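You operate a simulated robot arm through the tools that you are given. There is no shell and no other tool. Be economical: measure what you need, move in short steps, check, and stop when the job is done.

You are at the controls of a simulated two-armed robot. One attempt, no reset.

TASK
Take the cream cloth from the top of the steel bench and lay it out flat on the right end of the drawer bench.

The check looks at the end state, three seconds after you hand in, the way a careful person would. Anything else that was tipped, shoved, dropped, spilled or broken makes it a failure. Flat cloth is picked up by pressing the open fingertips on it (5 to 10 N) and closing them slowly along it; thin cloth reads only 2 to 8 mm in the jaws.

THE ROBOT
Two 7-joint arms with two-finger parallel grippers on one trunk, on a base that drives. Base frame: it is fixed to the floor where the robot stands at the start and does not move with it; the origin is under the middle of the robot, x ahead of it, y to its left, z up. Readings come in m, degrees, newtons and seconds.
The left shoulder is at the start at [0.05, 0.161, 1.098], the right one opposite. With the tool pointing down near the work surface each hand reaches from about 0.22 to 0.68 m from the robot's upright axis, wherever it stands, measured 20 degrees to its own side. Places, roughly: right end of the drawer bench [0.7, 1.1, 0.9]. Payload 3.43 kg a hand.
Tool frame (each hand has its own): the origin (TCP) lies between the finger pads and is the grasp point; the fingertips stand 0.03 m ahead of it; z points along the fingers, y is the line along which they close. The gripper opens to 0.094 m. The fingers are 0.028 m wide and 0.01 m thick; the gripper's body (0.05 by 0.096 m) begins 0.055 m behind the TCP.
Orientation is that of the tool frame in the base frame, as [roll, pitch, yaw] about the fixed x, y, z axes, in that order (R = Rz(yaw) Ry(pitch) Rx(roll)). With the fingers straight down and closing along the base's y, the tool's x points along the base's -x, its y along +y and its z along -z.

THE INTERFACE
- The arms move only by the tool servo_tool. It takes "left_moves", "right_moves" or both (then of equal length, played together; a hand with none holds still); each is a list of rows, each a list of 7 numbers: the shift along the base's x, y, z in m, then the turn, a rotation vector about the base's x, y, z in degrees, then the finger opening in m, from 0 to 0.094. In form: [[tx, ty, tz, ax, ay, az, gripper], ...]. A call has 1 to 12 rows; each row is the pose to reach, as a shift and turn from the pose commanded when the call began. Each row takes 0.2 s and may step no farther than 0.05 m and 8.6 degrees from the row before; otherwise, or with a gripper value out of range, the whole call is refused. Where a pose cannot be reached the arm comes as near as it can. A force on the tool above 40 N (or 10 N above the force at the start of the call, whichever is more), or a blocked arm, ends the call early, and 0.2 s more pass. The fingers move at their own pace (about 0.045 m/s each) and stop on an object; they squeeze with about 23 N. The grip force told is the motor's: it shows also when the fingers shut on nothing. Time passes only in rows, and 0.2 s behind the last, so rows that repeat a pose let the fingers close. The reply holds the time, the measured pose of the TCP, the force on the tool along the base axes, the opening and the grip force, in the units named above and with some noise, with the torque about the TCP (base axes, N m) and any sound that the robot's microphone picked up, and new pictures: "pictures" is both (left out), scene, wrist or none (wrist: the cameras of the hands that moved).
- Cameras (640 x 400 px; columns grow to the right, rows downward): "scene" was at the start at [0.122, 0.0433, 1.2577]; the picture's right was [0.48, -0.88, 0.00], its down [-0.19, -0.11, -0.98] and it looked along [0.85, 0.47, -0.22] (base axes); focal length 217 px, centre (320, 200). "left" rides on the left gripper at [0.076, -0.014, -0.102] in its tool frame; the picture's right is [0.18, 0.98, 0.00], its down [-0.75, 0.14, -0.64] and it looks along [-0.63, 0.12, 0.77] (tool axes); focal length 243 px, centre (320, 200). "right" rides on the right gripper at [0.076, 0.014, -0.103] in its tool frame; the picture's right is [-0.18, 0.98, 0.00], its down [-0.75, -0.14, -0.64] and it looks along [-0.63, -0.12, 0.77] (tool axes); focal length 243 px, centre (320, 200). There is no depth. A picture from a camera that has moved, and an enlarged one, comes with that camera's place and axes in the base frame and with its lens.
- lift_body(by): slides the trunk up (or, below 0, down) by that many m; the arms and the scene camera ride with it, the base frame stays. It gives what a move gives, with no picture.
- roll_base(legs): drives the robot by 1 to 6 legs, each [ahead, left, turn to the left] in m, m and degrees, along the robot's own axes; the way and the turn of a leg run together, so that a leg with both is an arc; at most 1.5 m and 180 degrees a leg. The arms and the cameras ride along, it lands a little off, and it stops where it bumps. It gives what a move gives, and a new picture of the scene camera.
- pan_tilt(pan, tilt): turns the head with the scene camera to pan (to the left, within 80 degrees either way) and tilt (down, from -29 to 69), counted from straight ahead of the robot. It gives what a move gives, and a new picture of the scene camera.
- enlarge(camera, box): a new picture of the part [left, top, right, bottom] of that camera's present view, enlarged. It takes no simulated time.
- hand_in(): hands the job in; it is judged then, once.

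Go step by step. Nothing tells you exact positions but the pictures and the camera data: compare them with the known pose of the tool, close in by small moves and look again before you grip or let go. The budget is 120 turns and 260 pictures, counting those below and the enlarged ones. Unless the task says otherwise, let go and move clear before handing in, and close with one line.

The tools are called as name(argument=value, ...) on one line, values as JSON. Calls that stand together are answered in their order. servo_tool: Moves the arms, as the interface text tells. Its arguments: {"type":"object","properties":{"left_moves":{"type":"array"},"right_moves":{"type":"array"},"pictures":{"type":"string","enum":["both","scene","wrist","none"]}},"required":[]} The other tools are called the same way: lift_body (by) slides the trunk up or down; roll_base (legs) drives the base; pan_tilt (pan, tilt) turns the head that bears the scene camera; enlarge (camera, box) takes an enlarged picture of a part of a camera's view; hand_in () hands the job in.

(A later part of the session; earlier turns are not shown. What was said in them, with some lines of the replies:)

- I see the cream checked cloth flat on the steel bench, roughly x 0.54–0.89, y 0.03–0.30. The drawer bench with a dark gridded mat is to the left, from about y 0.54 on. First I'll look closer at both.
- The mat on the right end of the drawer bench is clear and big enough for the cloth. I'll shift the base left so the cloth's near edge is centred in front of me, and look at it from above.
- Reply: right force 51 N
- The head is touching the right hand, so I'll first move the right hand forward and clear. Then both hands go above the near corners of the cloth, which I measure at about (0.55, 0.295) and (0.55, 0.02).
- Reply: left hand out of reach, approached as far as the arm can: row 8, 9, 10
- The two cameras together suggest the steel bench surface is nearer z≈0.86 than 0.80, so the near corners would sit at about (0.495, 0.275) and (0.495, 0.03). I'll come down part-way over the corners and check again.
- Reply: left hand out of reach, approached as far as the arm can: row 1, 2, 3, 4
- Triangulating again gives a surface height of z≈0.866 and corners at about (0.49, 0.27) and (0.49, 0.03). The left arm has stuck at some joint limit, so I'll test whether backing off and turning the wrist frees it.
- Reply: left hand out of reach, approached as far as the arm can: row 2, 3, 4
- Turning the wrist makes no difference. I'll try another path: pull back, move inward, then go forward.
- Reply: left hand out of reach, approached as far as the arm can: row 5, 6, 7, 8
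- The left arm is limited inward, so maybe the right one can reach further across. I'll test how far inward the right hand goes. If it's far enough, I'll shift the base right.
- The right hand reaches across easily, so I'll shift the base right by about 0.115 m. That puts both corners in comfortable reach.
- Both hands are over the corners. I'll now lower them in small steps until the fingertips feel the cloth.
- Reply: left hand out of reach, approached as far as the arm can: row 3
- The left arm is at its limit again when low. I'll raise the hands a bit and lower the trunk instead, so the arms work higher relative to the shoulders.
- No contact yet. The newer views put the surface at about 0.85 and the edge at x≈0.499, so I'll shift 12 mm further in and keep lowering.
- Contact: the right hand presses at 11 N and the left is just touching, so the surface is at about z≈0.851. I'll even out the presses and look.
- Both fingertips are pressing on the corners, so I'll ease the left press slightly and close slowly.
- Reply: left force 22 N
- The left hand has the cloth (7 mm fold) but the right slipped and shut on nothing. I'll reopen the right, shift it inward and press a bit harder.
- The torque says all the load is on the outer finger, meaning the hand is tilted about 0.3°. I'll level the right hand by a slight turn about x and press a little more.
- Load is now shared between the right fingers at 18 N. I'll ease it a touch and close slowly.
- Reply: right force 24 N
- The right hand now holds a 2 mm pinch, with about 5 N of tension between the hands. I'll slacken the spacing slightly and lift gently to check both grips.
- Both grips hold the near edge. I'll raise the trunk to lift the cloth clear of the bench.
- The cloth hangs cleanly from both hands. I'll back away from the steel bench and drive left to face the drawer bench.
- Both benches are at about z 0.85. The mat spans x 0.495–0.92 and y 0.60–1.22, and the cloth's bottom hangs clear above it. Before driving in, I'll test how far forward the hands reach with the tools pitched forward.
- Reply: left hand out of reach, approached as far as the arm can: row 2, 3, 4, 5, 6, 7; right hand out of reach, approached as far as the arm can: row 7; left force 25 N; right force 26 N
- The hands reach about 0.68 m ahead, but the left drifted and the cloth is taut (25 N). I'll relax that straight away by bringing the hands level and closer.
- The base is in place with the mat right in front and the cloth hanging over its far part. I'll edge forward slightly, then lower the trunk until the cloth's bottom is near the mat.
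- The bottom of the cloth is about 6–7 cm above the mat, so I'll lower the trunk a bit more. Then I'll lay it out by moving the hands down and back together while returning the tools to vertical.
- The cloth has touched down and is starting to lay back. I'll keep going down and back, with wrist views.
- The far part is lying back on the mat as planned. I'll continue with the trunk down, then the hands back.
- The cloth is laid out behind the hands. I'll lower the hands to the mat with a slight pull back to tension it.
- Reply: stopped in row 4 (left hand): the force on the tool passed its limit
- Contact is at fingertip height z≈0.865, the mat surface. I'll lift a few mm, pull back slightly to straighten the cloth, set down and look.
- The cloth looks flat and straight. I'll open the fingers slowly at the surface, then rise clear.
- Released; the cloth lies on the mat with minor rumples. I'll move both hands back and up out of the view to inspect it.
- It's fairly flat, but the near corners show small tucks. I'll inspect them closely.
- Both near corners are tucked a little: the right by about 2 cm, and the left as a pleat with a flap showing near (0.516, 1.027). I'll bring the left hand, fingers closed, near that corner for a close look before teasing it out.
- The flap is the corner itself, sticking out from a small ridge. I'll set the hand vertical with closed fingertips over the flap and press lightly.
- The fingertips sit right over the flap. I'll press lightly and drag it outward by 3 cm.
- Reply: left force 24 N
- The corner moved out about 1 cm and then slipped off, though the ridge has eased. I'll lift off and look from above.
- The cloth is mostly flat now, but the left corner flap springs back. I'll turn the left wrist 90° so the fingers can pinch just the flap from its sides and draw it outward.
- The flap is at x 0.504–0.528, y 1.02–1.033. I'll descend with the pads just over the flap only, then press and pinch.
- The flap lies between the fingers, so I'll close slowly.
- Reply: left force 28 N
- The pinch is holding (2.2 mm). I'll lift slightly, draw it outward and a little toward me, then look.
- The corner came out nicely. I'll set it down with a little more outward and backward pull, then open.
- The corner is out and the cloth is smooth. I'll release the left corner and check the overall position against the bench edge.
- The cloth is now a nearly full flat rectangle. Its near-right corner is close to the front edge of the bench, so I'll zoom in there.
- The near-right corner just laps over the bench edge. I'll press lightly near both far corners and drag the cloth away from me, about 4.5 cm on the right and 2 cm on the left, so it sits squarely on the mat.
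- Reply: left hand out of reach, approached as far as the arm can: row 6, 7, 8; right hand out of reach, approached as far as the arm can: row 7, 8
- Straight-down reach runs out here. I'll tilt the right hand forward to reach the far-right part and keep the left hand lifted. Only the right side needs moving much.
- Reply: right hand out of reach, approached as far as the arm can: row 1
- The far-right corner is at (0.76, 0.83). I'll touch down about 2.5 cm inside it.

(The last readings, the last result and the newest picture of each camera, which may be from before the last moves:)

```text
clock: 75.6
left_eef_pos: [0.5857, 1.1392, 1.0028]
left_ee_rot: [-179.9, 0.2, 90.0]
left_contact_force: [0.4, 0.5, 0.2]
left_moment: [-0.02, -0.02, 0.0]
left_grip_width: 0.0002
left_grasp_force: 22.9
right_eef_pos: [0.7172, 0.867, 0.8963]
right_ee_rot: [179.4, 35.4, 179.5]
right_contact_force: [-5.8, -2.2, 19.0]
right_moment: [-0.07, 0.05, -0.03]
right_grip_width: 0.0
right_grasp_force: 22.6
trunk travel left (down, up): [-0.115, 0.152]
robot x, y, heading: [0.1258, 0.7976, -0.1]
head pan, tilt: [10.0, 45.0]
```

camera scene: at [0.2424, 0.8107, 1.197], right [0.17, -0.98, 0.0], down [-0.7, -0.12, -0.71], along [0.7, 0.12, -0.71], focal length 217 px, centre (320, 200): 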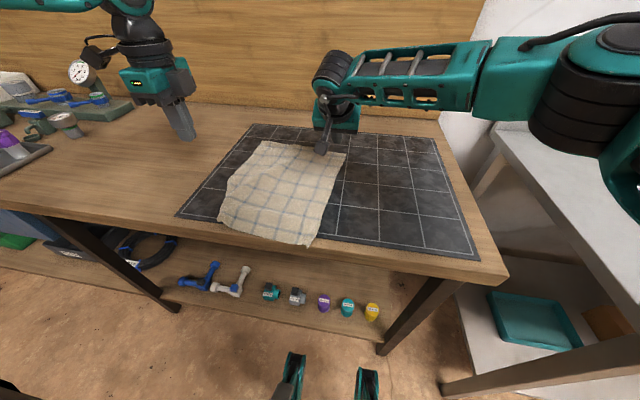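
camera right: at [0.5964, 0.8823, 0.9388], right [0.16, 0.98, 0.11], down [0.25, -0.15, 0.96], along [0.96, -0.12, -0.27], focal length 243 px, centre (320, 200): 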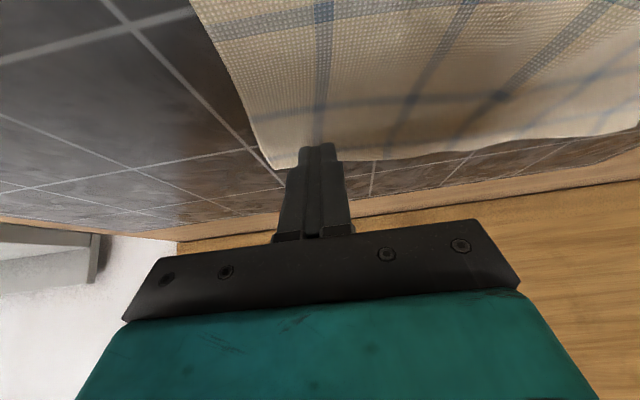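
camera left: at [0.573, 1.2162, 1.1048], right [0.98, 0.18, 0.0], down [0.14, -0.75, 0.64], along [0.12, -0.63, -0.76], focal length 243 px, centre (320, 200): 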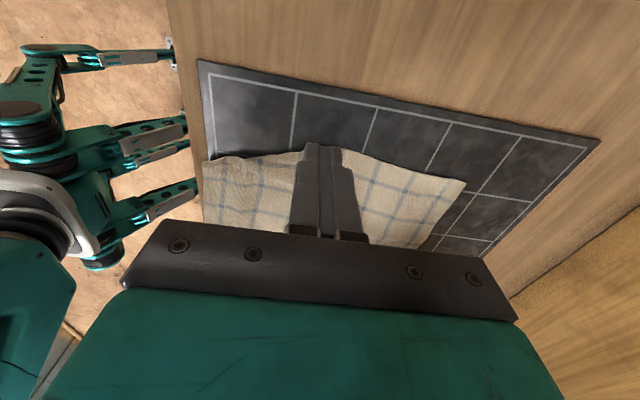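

Pressing at 19 N, so I'll ease a little and drag 4.5 cm away from me.

servo_tool(right_moves=[[0.004, 0, 0.001, 0, 0, 0, 0.0], [0.01, 0, 0.001, 0, 0, 0, 0.0], [0.016, 0, 0.001, 0, 0, 0, 0.0], [0.022, 0, 0.001, 0, 0, 0, 0.0], [0.028, 0, 0.001, 0, 0, 0, 0.0], [0.034, 0, 0.001, 0, 0, 0, 0.0], [0.04, 0, 0.001, 0, 0, 0, 0.0], [0.045, 0, 0.001, 0, 0, 0, 0.0]], pictures="scene")

enlarge(camera="scene", box=[205, 130, 381, 260])

```text
clock: 77.4
left_eef_pos: [0.5843, 1.1395, 1.0044]
left_ee_rot: [180.0, 0.2, 90.0]
left_contact_force: [-0.1, 0.1, 0.5]
left_moment: [-0.02, 0.01, 0.02]
left_grip_width: 0.0
left_grasp_force: 22.6
right_eef_pos: [0.7607, 0.8658, 0.8965]
right_ee_rot: [179.7, 35.2, 179.5]
right_contact_force: [-13.9, -1.3, 20.2]
right_moment: [0.0, 0.34, 0.01]
right_grip_width: 0.0
right_grasp_force: 23.1
trunk travel left (down, up): [-0.115, 0.152]
robot x, y, heading: [0.1245, 0.7954, -0.2]
head pan, tilt: [10.0, 45.0]
camera scene: at [0.2395, 0.8101, 1.1974], right [0.17, -0.99, 0.0], down [-0.69, -0.12, -0.71], along [0.7, 0.12, -0.7], focal length 217 px, centre (320, 200)
```

scene: 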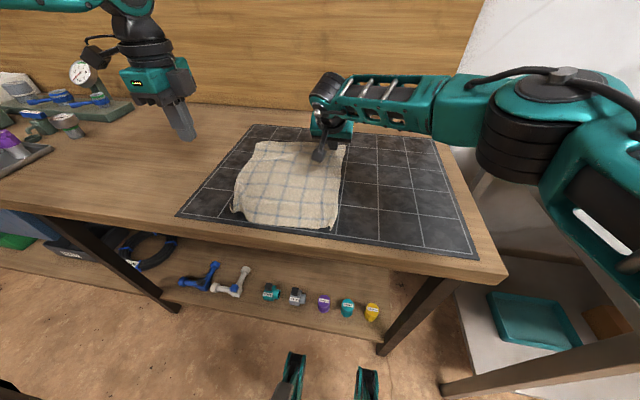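

```text
3.08 times, centred on (293, 195) of scene
camera zoom: at [0.2395, 0.8101, 1.1974], right [0.17, -0.99, 0.0], down [-0.69, -0.12, -0.71], along [0.7, 0.12, -0.7], focal length 668 px, centre (403, 215)
```

zoom: 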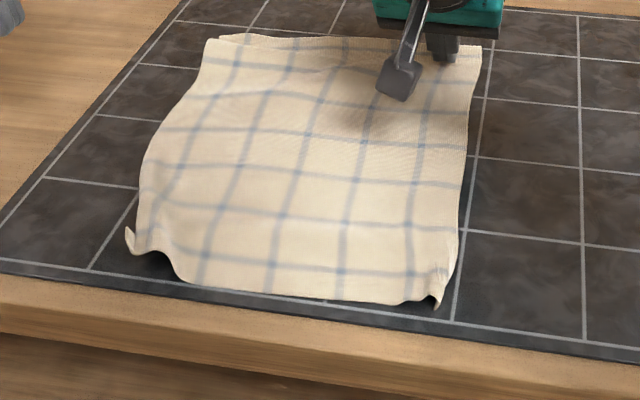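

The cloth now sits squarely on the mat. I'll lift the right hand off straight up, move it aside and inspect.

servo_tool(right_moves=[[0, 0, 0.02, 0, 0, 0, 0.0], [-0.01, -0.02, 0.06, 0, 4, 0, 0.0], [-0.04, -0.06, 0.1, 0, 10, 0, 0.0], [-0.08, -0.1, 0.12, 0, 18, 0, 0.0], [-0.11, -0.14, 0.13, 0, 26, 0, 0.0], [-0.14, -0.17, 0.13, 0, 34, 0, 0.0], [-0.18, -0.19, 0.13, 0, 35, 0, 0.0]], pictures="none")

enlarge(camera="scene", box=[205, 115, 381, 245])

enlarge(camera="right", box=[320, 0, 640, 200])

enlarge(camera="left", box=[160, 100, 480, 300])

```text
refused: row 3 steps farther than a row can; nothing moved
```

```text
3.08 times, centred on (293, 180) of scene
camera zoom: at [0.2395, 0.8101, 1.1974], right [0.17, -0.99, 0.0], down [-0.69, -0.12, -0.71], along [0.7, 0.12, -0.7], focal length 668 px, centre (403, 262)
```

zoom: 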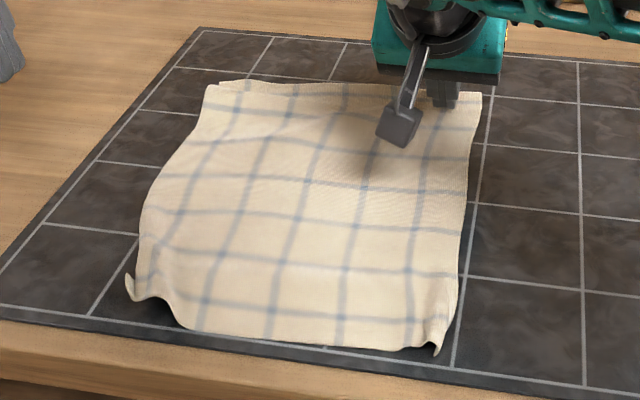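

```text
2.00 times, centred on (480, 100) of right
camera zoom: at [0.6398, 0.8819, 0.9371], right [0.16, 0.98, 0.11], down [0.24, -0.15, 0.96], along [0.96, -0.12, -0.26], focal length 485 px, centre (0, 400)
```

zoom: 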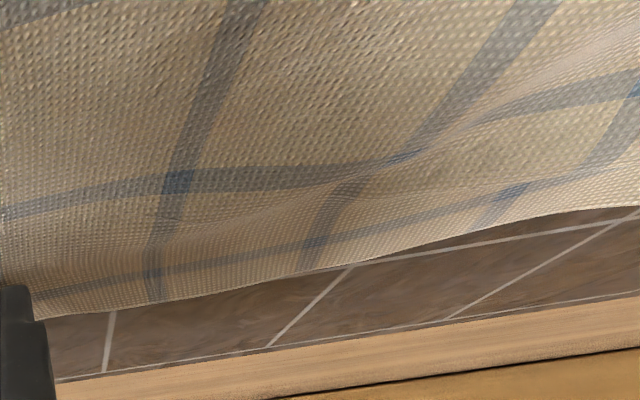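

```text
2.00 times, centred on (320, 200) of left
camera zoom: at [0.5709, 1.2156, 1.1063], right [0.98, 0.18, 0.0], down [0.14, -0.75, 0.64], along [0.12, -0.63, -0.76], focal length 485 px, centre (320, 200)
```

zoom: 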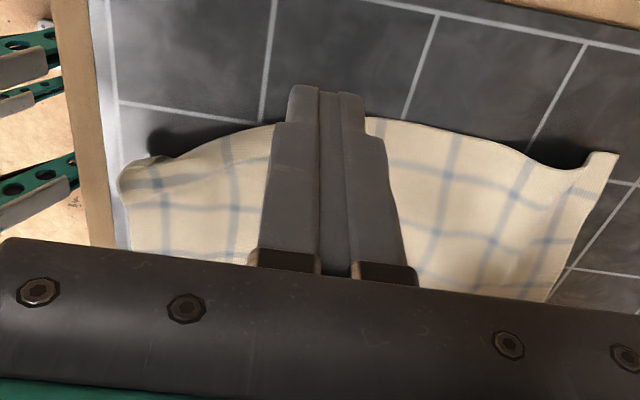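

servo_tool(right_moves=[[0, 0, 0.02, 0, 0, 0, 0.0], [-0.01, -0.01, 0.055, 0, 4, 0, 0.0], [-0.03, -0.03, 0.085, 0, 10, 0, 0.0], [-0.05, -0.06, 0.11, 0, 18, 0, 0.0], [-0.08, -0.09, 0.13, 0, 26, 0, 0.0], [-0.11, -0.12, 0.14, 0, 34, 0, 0.0], [-0.14, -0.15, 0.14, 0, 35, 0, 0.0], [-0.17, -0.18, 0.14, 0, 35, 0, 0.0]], left_moves=[[0, 0, 0.02, 0, 0, 0, 0.0], [0, 0.01, 0.03, 0, 0, 0, 0.0], [0, 0.02, 0.04, 0, 0, 0, 0.0], [0, 0.03, 0.05, 0, 0, 0, 0.0], [0, 0.04, 0.05, 0, 0, 0, 0.0], [0, 0.05, 0.05, 0, 0, 0, 0.0], [0, 0.06, 0.05, 0, 0, 0, 0.0], [0, 0.07, 0.05, 0, 0, 0, 0.0]], pictures="wrist")

enlarge(camera="scene", box=[205, 115, 381, 245])

enlarge(camera="left", box=[160, 100, 480, 300])

```text
clock: 79.2
left_eef_pos: [0.588, 1.2092, 1.0508]
left_ee_rot: [-179.7, 0.2, 90.0]
left_contact_force: [-0.1, 0.2, 0.0]
left_moment: [0.0, 0.01, 0.0]
left_grip_width: 0.0
left_grasp_force: 22.7
right_eef_pos: [0.5935, 0.6847, 1.0344]
right_ee_rot: [-179.9, 0.0, 179.6]
right_contact_force: [-0.3, -0.1, 0.1]
right_moment: [0.0, 0.01, 0.0]
right_grip_width: 0.0
right_grasp_force: 23.1
trunk travel left (down, up): [-0.115, 0.152]
robot x, y, heading: [0.1254, 0.7927, -0.1]
head pan, tilt: [10.0, 45.0]
camera right: at [0.5165, 0.7008, 1.1373], right [0.19, 0.98, 0.0], down [0.75, -0.15, 0.64], along [0.63, -0.12, -0.77], focal length 243 px, centre (320, 200)
camera left: at [0.5739, 1.2852, 1.1545], right [0.98, 0.18, 0.0], down [0.14, -0.75, 0.64], along [0.12, -0.63, -0.76], focal length 243 px, centre (320, 200)
```

right: 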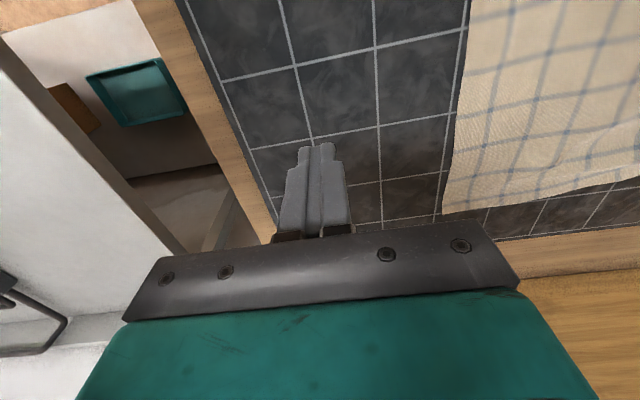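
left: 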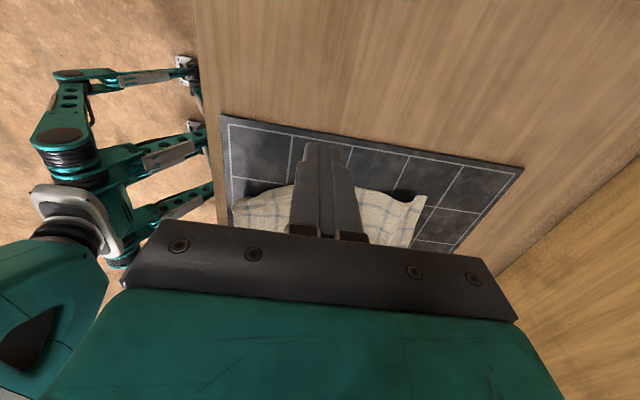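

```text
3.08 times, centred on (293, 180) of scene
camera zoom: at [0.2425, 0.8101, 1.197], right [0.17, -0.99, 0.0], down [-0.7, -0.12, -0.71], along [0.7, 0.12, -0.71], focal length 668 px, centre (403, 262)
```

zoom: 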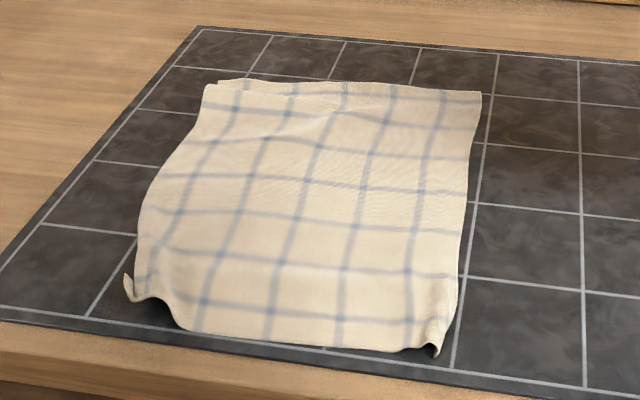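

```text
2.00 times, centred on (320, 200) of left
camera zoom: at [0.5739, 1.2852, 1.1545], right [0.98, 0.18, 0.0], down [0.14, -0.75, 0.64], along [0.12, -0.63, -0.76], focal length 485 px, centre (320, 200)
```

zoom: 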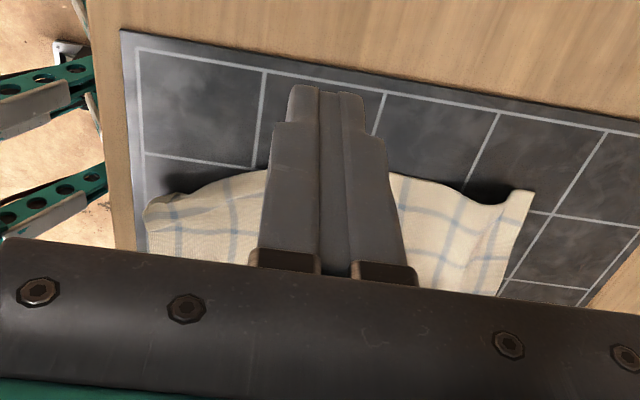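

The cloth lies square on the mat. Only the near-left corner is curled up a little, because the left side is about 2.5 cm short of straight. I'll press that corner with the left fingertips and draw it toward me.

servo_tool(left_moves=[[-0.012, -0.035, -0.02, 0, 0, 0, 0.0], [-0.024, -0.07, -0.04, 0, 0, 0, 0.0], [-0.036, -0.105, -0.06, 0, 0, 0, 0.0], [-0.048, -0.14, -0.08, 0, 0, 0, 0.0], [-0.056, -0.168, -0.1, 0, 0, 0, 0.0], [-0.056, -0.17, -0.13, 0, 0, 0, 0.0], [-0.056, -0.17, -0.14, 0, 0, 0, 0.0]], pictures="wrist")

enlarge(camera="scene", box=[205, 150, 317, 230])

```text
clock: 80.8
left_eef_pos: [0.5316, 1.0375, 0.9102]
left_ee_rot: [-179.9, 0.2, 90.1]
left_contact_force: [-0.1, -0.3, -0.2]
left_moment: [-0.02, 0.01, 0.02]
left_grip_width: 0.0
left_grasp_force: 23.0
right_eef_pos: [0.5937, 0.6867, 1.0346]
right_ee_rot: [179.9, -0.1, 179.6]
right_contact_force: [-0.5, -0.5, -0.4]
right_moment: [-0.01, 0.0, -0.04]
right_grip_width: 0.0
right_grasp_force: 23.5
trunk travel left (down, up): [-0.115, 0.152]
robot x, y, heading: [0.1213, 0.7985, -0.2]
head pan, tilt: [10.0, 45.0]
camera left: at [0.5175, 1.115, 1.0137], right [0.98, 0.19, 0.0], down [0.14, -0.75, 0.64], along [0.12, -0.63, -0.76], focal length 243 px, centre (320, 200)
```

left: 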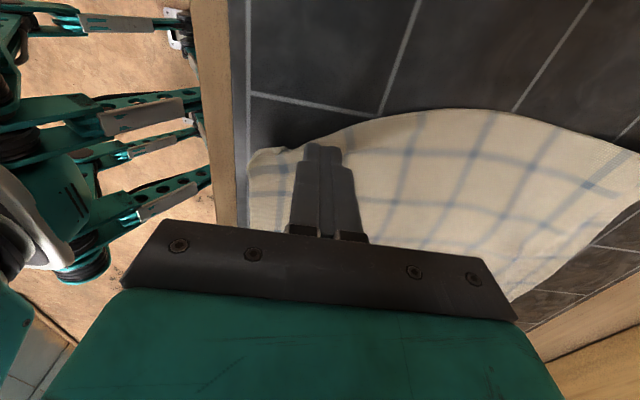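

```text
5.00 times, centred on (261, 190) of scene
camera zoom: at [0.2427, 0.8105, 1.197], right [0.17, -0.99, 0.0], down [-0.7, -0.12, -0.71], along [0.7, 0.12, -0.71], focal length 1086 px, centre (615, 250)
```

zoom: 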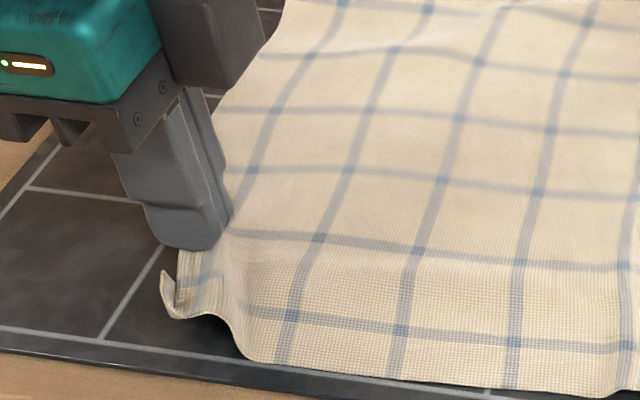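

servo_tool(left_moves=[[-0.004, 0.002, -0.006, 0, 0, 0, 0.0], [-0.004, 0.002, -0.012, 0, 0, 0, 0.0], [-0.004, 0.002, -0.015, 0, 0, 0, 0.0], [-0.004, 0.002, -0.0165, 0, 0, 0, 0.0], [-0.008, 0.005, -0.0165, 0, 0, 0, 0.0], [-0.012, 0.008, -0.0165, 0, 0, 0, 0.0], [-0.016, 0.011, -0.0165, 0, 0, 0, 0.0], [-0.02, 0.014, -0.0165, 0, 0, 0, 0.0], [-0.024, 0.017, -0.0165, 0, 0, 0, 0.0]], pictures="none")

enlarge(camera="scene", box=[205, 150, 317, 230])

```text
clock: 82.8
left_eef_pos: [0.5074, 1.0549, 0.8962]
left_ee_rot: [180.0, 0.1, 90.0]
left_contact_force: [6.7, -4.0, 14.7]
left_moment: [-0.24, -0.18, 0.06]
left_grip_width: 0.0001
left_grasp_force: 23.0
right_eef_pos: [0.5937, 0.6847, 1.0333]
right_ee_rot: [179.8, 0.1, 179.6]
right_contact_force: [0.6, 0.9, -0.5]
right_moment: [0.0, -0.01, 0.03]
right_grip_width: 0.0
right_grasp_force: 23.0
trunk travel left (down, up): [-0.115, 0.152]
robot x, y, heading: [0.1227, 0.8004, -0.2]
head pan, tilt: [10.0, 45.0]
```

```text
5.00 times, centred on (261, 190) of scene
camera zoom: at [0.2424, 0.8096, 1.1971], right [0.17, -0.99, 0.0], down [-0.7, -0.12, -0.71], along [0.7, 0.12, -0.71], focal length 1086 px, centre (615, 250)
```

zoom: 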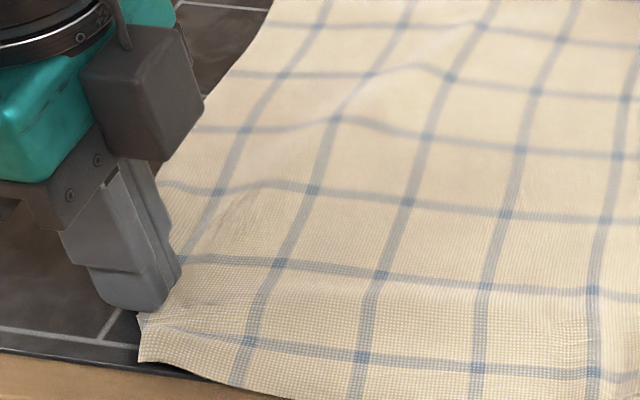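

The corner is now flat and spread. I'll lift the left hand straight up and clear, then check everything.

servo_tool(left_moves=[[0, 0, 0.015, 0, 0, 0, 0.0], [0, 0.0, 0.05, 0, 0, 0, 0.0], [0, 0.03, 0.08, 0, 0, 0, 0.0], [0, 0.07, 0.1, 0, 0, 0, 0.0], [0, 0.11, 0.11, 0, 0, 0, 0.0], [0, 0.15, 0.12, 0, 0, 0, 0.0]], pictures="scene")

enlarge(camera="scene", box=[205, 125, 381, 255])

enlarge(camera="scene", box=[210, 190, 338, 260])

```text
clock: 84.2
left_eef_pos: [0.5071, 1.2073, 1.0148]
left_ee_rot: [-179.8, 0.3, 90.0]
left_contact_force: [-0.3, -0.7, 0.5]
left_moment: [-0.01, 0.0, -0.02]
left_grip_width: 0.0
left_grasp_force: 23.1
right_eef_pos: [0.5945, 0.6857, 1.0338]
right_ee_rot: [-180.0, 0.0, 179.6]
right_contact_force: [-0.5, 0.5, 0.1]
right_moment: [0.02, 0.02, 0.01]
right_grip_width: 0.0004
right_grasp_force: 23.0
trunk travel left (down, up): [-0.115, 0.152]
robot x, y, heading: [0.1198, 0.7992, -0.5]
head pan, tilt: [10.0, 45.0]
camera scene: at [0.2426, 0.8108, 1.197], right [0.17, -0.98, 0.0], down [-0.7, -0.12, -0.71], along [0.7, 0.12, -0.71], focal length 217 px, centre (320, 200)
```

scene: 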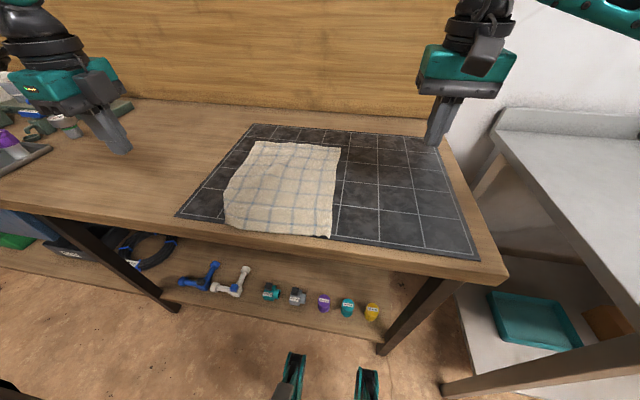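

```text
3.08 times, centred on (293, 190) of scene
camera zoom: at [0.2426, 0.8108, 1.197], right [0.17, -0.98, 0.0], down [-0.7, -0.12, -0.71], along [0.7, 0.12, -0.71], focal length 668 px, centre (403, 231)
```

zoom: 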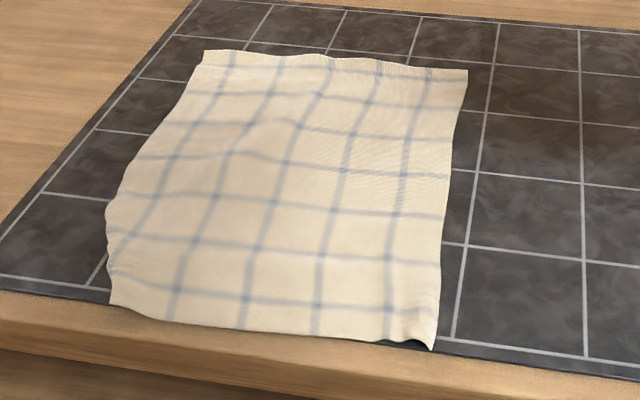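

```text
5.00 times, centred on (274, 225) of scene
camera zoom: at [0.2426, 0.8108, 1.197], right [0.17, -0.98, 0.0], down [-0.7, -0.12, -0.71], along [0.7, 0.12, -0.71], focal length 1086 px, centre (550, 75)
```

zoom: 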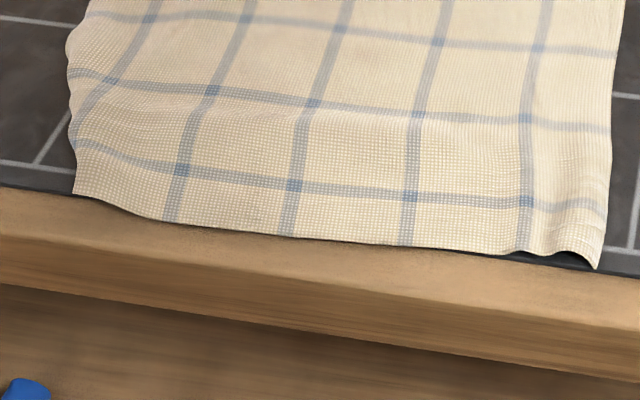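

The cloth lies flat with all four corners out, fully on the right end of the drawer bench. I'll back the robot away a little and take one last look.

roll_base(legs=[[-0.25, 0, 0]])

pan_tilt(pan=-10, tilt=30)

```text
clock: 86.0
left_eef_pos: [0.261, 1.2059, 1.0159]
left_ee_rot: [-179.8, 0.3, 89.9]
left_contact_force: [0.1, -1.1, 0.3]
left_moment: [-0.01, -0.02, 0.0]
left_grip_width: 0.0002
left_grasp_force: 23.4
right_eef_pos: [0.3433, 0.6841, 1.0353]
right_ee_rot: [179.9, 0.1, 179.4]
right_contact_force: [0.1, -0.3, 0.3]
right_moment: [0.0, 0.0, 0.02]
right_grip_width: 0.0
right_grasp_force: 23.1
trunk travel left (down, up): [-0.115, 0.152]
robot x, y, heading: [-0.1261, 0.7966, -0.0]
head pan, tilt: [10.0, 45.0]
camera scene: at [-0.0065, 0.8109, 1.197], right [0.17, -0.99, 0.0], down [-0.7, -0.12, -0.71], along [0.7, 0.12, -0.71], focal length 217 px, centre (320, 200)
```

scene: 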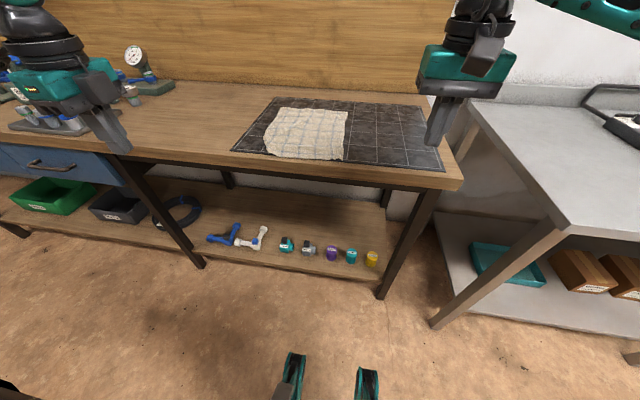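

```text
clock: 86.8
left_eef_pos: [0.2594, 1.2057, 1.0156]
left_ee_rot: [-179.8, 0.2, 89.8]
left_contact_force: [-1.0, -0.9, 0.0]
left_moment: [0.01, -0.01, 0.04]
left_grip_width: 0.0
left_grasp_force: 22.4
right_eef_pos: [0.3436, 0.6855, 1.0339]
right_ee_rot: [-179.9, -0.1, 179.4]
right_contact_force: [0.4, 0.0, -0.5]
right_moment: [-0.03, 0.01, 0.03]
right_grip_width: 0.0
right_grasp_force: 23.3
trunk travel left (down, up): [-0.115, 0.152]
robot x, y, heading: [-0.1264, 0.8003, -0.0]
head pan, tilt: [-10.0, 30.0]
camera scene: at [0.0027, 0.7811, 1.2195], right [-0.18, -0.98, 0.0], down [-0.49, 0.09, -0.87], along [0.85, -0.15, -0.5], focal length 217 px, centre (320, 200)
```

scene: 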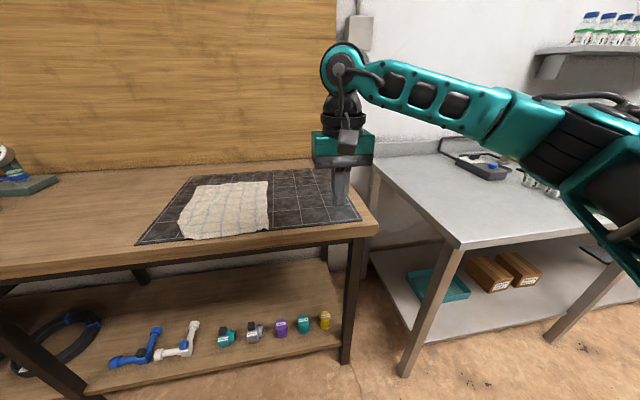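

The cloth is flat on the bench, both hands are clear, and nothing else in view looks disturbed. I'm handing in now.

hand_in()

```text
The job is handed in.
```

The cream cloth is off the steel bench and laid out flat on the right end of the drawer bench, on the dark mat there. All four corners are spread, a few faint wrinkles remain, and I saw nothing else disturbed.
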